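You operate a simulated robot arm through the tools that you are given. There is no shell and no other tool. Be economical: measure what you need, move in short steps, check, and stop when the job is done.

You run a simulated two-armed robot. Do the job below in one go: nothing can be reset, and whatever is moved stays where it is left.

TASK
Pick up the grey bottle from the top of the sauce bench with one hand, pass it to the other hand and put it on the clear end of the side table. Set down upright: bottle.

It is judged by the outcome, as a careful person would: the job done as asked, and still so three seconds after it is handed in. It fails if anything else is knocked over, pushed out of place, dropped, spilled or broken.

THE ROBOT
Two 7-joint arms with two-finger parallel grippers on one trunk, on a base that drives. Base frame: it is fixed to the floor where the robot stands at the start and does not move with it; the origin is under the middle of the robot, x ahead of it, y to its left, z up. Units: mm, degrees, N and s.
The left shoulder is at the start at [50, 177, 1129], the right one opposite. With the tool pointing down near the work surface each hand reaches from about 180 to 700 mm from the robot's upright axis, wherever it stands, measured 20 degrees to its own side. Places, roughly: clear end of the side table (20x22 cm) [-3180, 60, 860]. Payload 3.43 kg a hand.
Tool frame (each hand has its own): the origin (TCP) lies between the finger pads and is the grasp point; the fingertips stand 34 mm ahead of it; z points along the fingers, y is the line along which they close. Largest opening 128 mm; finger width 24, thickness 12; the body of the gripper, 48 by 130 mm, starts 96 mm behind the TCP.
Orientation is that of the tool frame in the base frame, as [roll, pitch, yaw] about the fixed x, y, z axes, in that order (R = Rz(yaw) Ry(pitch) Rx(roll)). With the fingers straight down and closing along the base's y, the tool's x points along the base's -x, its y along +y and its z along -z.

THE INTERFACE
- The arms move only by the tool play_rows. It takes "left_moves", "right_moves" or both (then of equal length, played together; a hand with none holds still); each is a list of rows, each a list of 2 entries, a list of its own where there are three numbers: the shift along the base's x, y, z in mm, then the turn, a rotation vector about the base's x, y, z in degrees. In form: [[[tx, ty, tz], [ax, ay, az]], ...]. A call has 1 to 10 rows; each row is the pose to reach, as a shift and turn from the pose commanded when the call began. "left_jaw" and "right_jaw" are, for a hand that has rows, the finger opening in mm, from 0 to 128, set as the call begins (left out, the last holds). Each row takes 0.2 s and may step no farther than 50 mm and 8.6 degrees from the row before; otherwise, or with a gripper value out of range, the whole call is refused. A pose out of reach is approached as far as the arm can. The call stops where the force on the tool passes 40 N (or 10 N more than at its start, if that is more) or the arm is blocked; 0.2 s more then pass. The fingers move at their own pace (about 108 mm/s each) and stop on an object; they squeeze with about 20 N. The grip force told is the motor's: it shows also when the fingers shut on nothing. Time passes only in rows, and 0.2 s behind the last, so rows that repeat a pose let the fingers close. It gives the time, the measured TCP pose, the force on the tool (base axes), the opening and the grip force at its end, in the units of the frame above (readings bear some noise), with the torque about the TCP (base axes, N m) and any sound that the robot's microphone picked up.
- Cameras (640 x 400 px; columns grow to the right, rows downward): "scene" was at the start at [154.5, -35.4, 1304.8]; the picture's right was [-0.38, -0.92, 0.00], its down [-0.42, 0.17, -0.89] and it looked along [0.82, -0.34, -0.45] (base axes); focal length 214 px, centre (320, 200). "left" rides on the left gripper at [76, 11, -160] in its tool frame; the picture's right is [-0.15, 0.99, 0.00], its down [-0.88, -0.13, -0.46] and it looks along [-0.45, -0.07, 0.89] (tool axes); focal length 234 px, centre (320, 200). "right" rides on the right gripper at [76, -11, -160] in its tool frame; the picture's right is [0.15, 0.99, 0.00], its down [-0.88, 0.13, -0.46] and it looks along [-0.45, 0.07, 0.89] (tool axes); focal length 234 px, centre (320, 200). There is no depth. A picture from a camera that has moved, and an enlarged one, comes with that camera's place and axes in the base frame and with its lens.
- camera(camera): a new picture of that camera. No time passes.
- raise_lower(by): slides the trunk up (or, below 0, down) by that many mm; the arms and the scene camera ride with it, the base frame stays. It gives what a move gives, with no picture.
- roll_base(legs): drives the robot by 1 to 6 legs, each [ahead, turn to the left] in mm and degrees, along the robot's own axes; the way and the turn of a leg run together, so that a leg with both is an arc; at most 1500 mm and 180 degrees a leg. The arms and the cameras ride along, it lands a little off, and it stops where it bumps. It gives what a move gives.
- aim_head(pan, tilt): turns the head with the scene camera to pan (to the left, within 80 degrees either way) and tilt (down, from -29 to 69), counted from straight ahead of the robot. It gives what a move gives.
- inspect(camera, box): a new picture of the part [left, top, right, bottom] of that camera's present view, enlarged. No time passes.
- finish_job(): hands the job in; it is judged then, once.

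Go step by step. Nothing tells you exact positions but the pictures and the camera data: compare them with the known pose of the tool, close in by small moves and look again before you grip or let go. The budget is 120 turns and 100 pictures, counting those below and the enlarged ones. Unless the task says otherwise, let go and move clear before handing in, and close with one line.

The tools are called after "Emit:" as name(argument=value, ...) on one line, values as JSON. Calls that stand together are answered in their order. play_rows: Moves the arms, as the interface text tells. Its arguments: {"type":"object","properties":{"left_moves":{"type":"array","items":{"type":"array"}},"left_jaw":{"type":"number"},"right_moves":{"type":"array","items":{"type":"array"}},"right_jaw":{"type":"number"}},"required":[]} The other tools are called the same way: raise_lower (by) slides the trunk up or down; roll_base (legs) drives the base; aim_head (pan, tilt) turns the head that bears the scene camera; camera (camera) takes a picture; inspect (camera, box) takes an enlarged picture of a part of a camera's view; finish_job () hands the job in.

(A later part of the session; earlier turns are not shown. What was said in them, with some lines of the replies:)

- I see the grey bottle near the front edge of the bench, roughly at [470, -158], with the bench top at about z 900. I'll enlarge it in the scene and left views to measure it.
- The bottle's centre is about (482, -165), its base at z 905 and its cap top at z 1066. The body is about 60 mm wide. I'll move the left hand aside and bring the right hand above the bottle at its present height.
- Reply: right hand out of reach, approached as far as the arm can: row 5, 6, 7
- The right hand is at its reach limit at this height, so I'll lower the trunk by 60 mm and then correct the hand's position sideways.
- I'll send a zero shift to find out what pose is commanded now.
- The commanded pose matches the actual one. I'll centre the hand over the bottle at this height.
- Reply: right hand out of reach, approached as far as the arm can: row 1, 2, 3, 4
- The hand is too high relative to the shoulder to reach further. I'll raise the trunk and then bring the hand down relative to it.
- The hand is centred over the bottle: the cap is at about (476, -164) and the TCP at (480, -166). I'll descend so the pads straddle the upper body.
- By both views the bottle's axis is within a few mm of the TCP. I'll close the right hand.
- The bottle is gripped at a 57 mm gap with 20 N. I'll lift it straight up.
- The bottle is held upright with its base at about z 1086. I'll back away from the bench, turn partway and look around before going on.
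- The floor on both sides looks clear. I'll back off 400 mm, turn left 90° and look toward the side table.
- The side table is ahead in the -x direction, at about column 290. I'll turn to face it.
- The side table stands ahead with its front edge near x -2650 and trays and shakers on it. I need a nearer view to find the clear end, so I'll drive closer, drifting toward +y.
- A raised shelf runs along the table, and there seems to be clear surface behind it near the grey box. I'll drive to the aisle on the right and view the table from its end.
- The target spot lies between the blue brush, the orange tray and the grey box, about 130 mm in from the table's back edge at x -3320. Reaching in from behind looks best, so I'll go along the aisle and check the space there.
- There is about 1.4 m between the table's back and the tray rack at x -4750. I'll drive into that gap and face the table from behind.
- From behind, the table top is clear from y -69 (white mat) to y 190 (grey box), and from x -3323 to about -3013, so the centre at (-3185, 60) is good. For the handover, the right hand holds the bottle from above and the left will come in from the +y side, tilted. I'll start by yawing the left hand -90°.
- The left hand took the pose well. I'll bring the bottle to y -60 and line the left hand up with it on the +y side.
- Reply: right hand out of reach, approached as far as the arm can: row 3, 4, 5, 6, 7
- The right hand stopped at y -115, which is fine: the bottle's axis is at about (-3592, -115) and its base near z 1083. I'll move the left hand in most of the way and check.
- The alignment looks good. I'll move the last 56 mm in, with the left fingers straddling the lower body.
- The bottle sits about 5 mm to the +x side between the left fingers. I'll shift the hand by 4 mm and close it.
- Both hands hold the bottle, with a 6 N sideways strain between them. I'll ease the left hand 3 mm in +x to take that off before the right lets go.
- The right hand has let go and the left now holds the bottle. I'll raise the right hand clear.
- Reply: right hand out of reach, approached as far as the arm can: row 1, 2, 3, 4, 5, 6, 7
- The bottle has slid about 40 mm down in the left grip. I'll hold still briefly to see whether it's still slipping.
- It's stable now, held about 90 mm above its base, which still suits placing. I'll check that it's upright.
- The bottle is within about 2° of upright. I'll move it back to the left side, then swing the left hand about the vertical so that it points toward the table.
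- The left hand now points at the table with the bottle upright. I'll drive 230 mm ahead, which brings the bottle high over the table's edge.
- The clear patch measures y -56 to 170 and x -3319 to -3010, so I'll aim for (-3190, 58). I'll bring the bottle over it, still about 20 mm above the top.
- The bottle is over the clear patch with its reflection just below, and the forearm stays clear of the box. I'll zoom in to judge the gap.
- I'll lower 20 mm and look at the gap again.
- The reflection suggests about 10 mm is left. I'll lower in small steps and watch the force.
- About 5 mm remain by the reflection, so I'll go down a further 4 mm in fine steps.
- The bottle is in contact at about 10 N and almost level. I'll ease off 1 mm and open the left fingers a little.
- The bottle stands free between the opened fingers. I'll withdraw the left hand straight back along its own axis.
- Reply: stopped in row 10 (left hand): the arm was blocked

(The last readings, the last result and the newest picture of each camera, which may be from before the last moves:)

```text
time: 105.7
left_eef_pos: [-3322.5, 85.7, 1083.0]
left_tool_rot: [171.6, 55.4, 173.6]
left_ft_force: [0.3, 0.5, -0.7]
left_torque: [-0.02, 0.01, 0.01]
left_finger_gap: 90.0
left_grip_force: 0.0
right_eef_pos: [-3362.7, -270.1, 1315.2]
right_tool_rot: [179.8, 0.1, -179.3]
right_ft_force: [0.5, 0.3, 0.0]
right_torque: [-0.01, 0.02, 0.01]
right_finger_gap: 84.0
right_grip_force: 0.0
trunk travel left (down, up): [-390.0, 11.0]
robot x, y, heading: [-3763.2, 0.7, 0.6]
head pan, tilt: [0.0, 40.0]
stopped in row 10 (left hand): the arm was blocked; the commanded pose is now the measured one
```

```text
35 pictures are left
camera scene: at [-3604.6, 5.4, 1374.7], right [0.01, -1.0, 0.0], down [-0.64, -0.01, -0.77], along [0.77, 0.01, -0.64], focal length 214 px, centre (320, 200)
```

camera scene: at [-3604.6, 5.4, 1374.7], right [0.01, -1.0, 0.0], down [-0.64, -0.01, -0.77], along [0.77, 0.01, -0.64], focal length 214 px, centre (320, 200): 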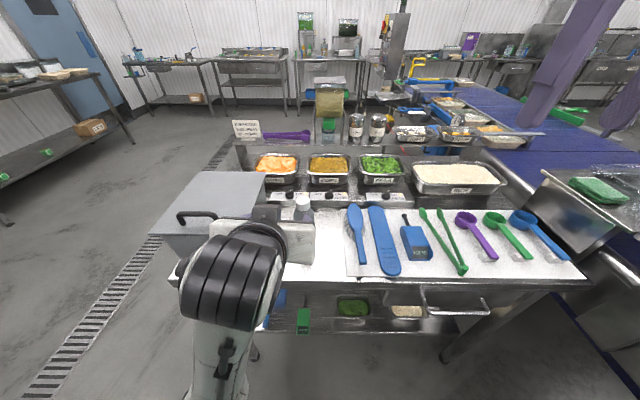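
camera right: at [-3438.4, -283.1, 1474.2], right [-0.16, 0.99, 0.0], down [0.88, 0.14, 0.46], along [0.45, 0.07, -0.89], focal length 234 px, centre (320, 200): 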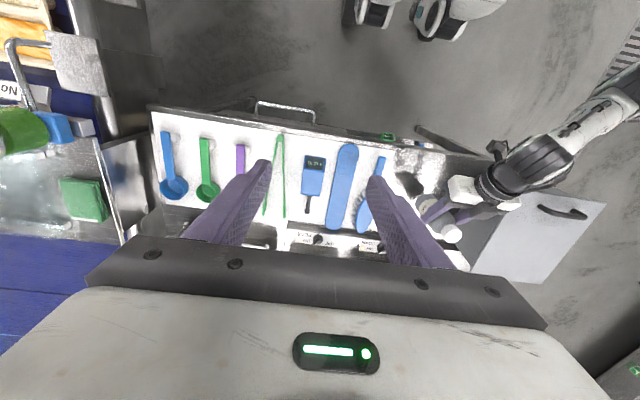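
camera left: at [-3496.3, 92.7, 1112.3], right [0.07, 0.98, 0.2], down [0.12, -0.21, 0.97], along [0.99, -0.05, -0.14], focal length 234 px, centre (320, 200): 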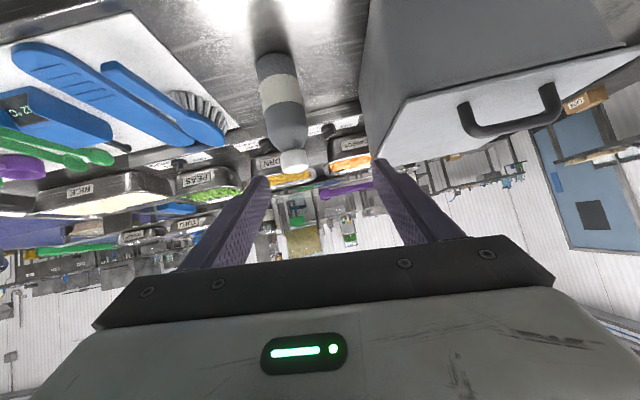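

The bottle stands upright and alone on the clear patch. The arm ran into its own limit while retracting, but it's free of everything else. I'll back the base away and check.

Emit:
roll_base(legs=[[-250, 0]])

Emit:
camera(camera="scene")

Emit:
inspect(camera="left", box=[200, 40, 440, 240])

```text
time: 107.5
left_eef_pos: [-3574.4, 84.7, 1083.4]
left_tool_rot: [171.6, 55.3, 173.8]
left_ft_force: [0.4, 0.8, -0.3]
left_torque: [-0.01, -0.01, 0.02]
left_finger_gap: 90.2
left_grip_force: 0.1
right_eef_pos: [-3613.9, -272.0, 1314.3]
right_tool_rot: [179.9, 0.1, -179.0]
right_ft_force: [0.2, 0.2, -0.1]
right_torque: [-0.01, -0.03, -0.01]
right_finger_gap: 84.1
right_grip_force: 0.0
trunk travel left (down, up): [-390.0, 11.0]
robot x, y, heading: [-4014.4, -4.0, 1.0]
head pan, tilt: [0.0, 40.0]
```

```text
34 pictures are left
camera scene: at [-3857.8, 2.0, 1374.8], right [0.02, -1.0, 0.0], down [-0.64, -0.01, -0.77], along [0.77, 0.01, -0.64], focal length 214 px, centre (320, 200)
```

scene: 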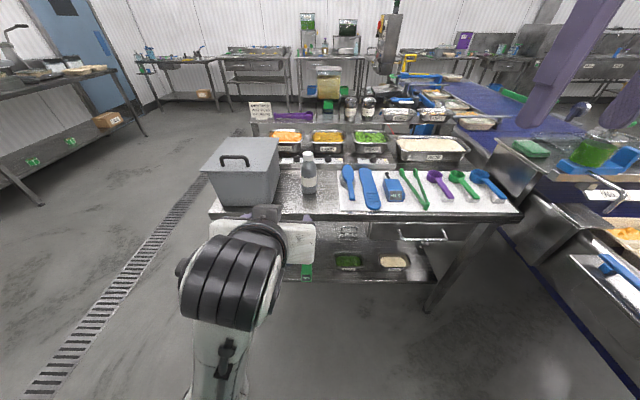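

```text
2.00 times, centred on (320, 140) of left
camera zoom: at [-3749.7, 89.8, 1112.4], right [0.07, 0.98, 0.2], down [0.12, -0.21, 0.97], along [0.99, -0.04, -0.14], focal length 468 px, centre (320, 320)
```

zoom: 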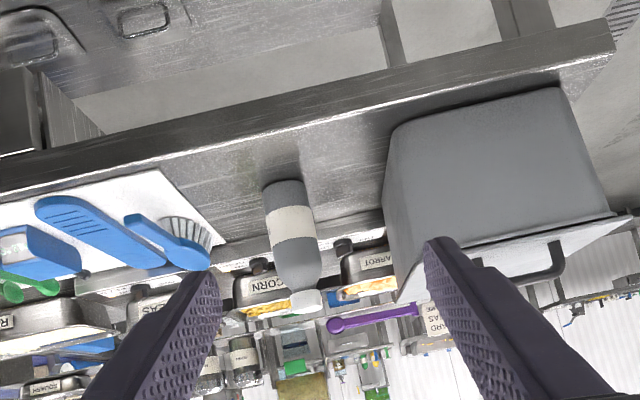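

The bottle stands upright on the clear end with both hands well away, and nothing else looks disturbed. I'm handing it in.

Emit:
finish_job()

```text
The job is handed in.
```

The grey bottle was picked up with the right hand, passed to the left, and now stands upright on the clear end of the side table. It slid about 40 mm down in the left grip during the pass but was not dropped.
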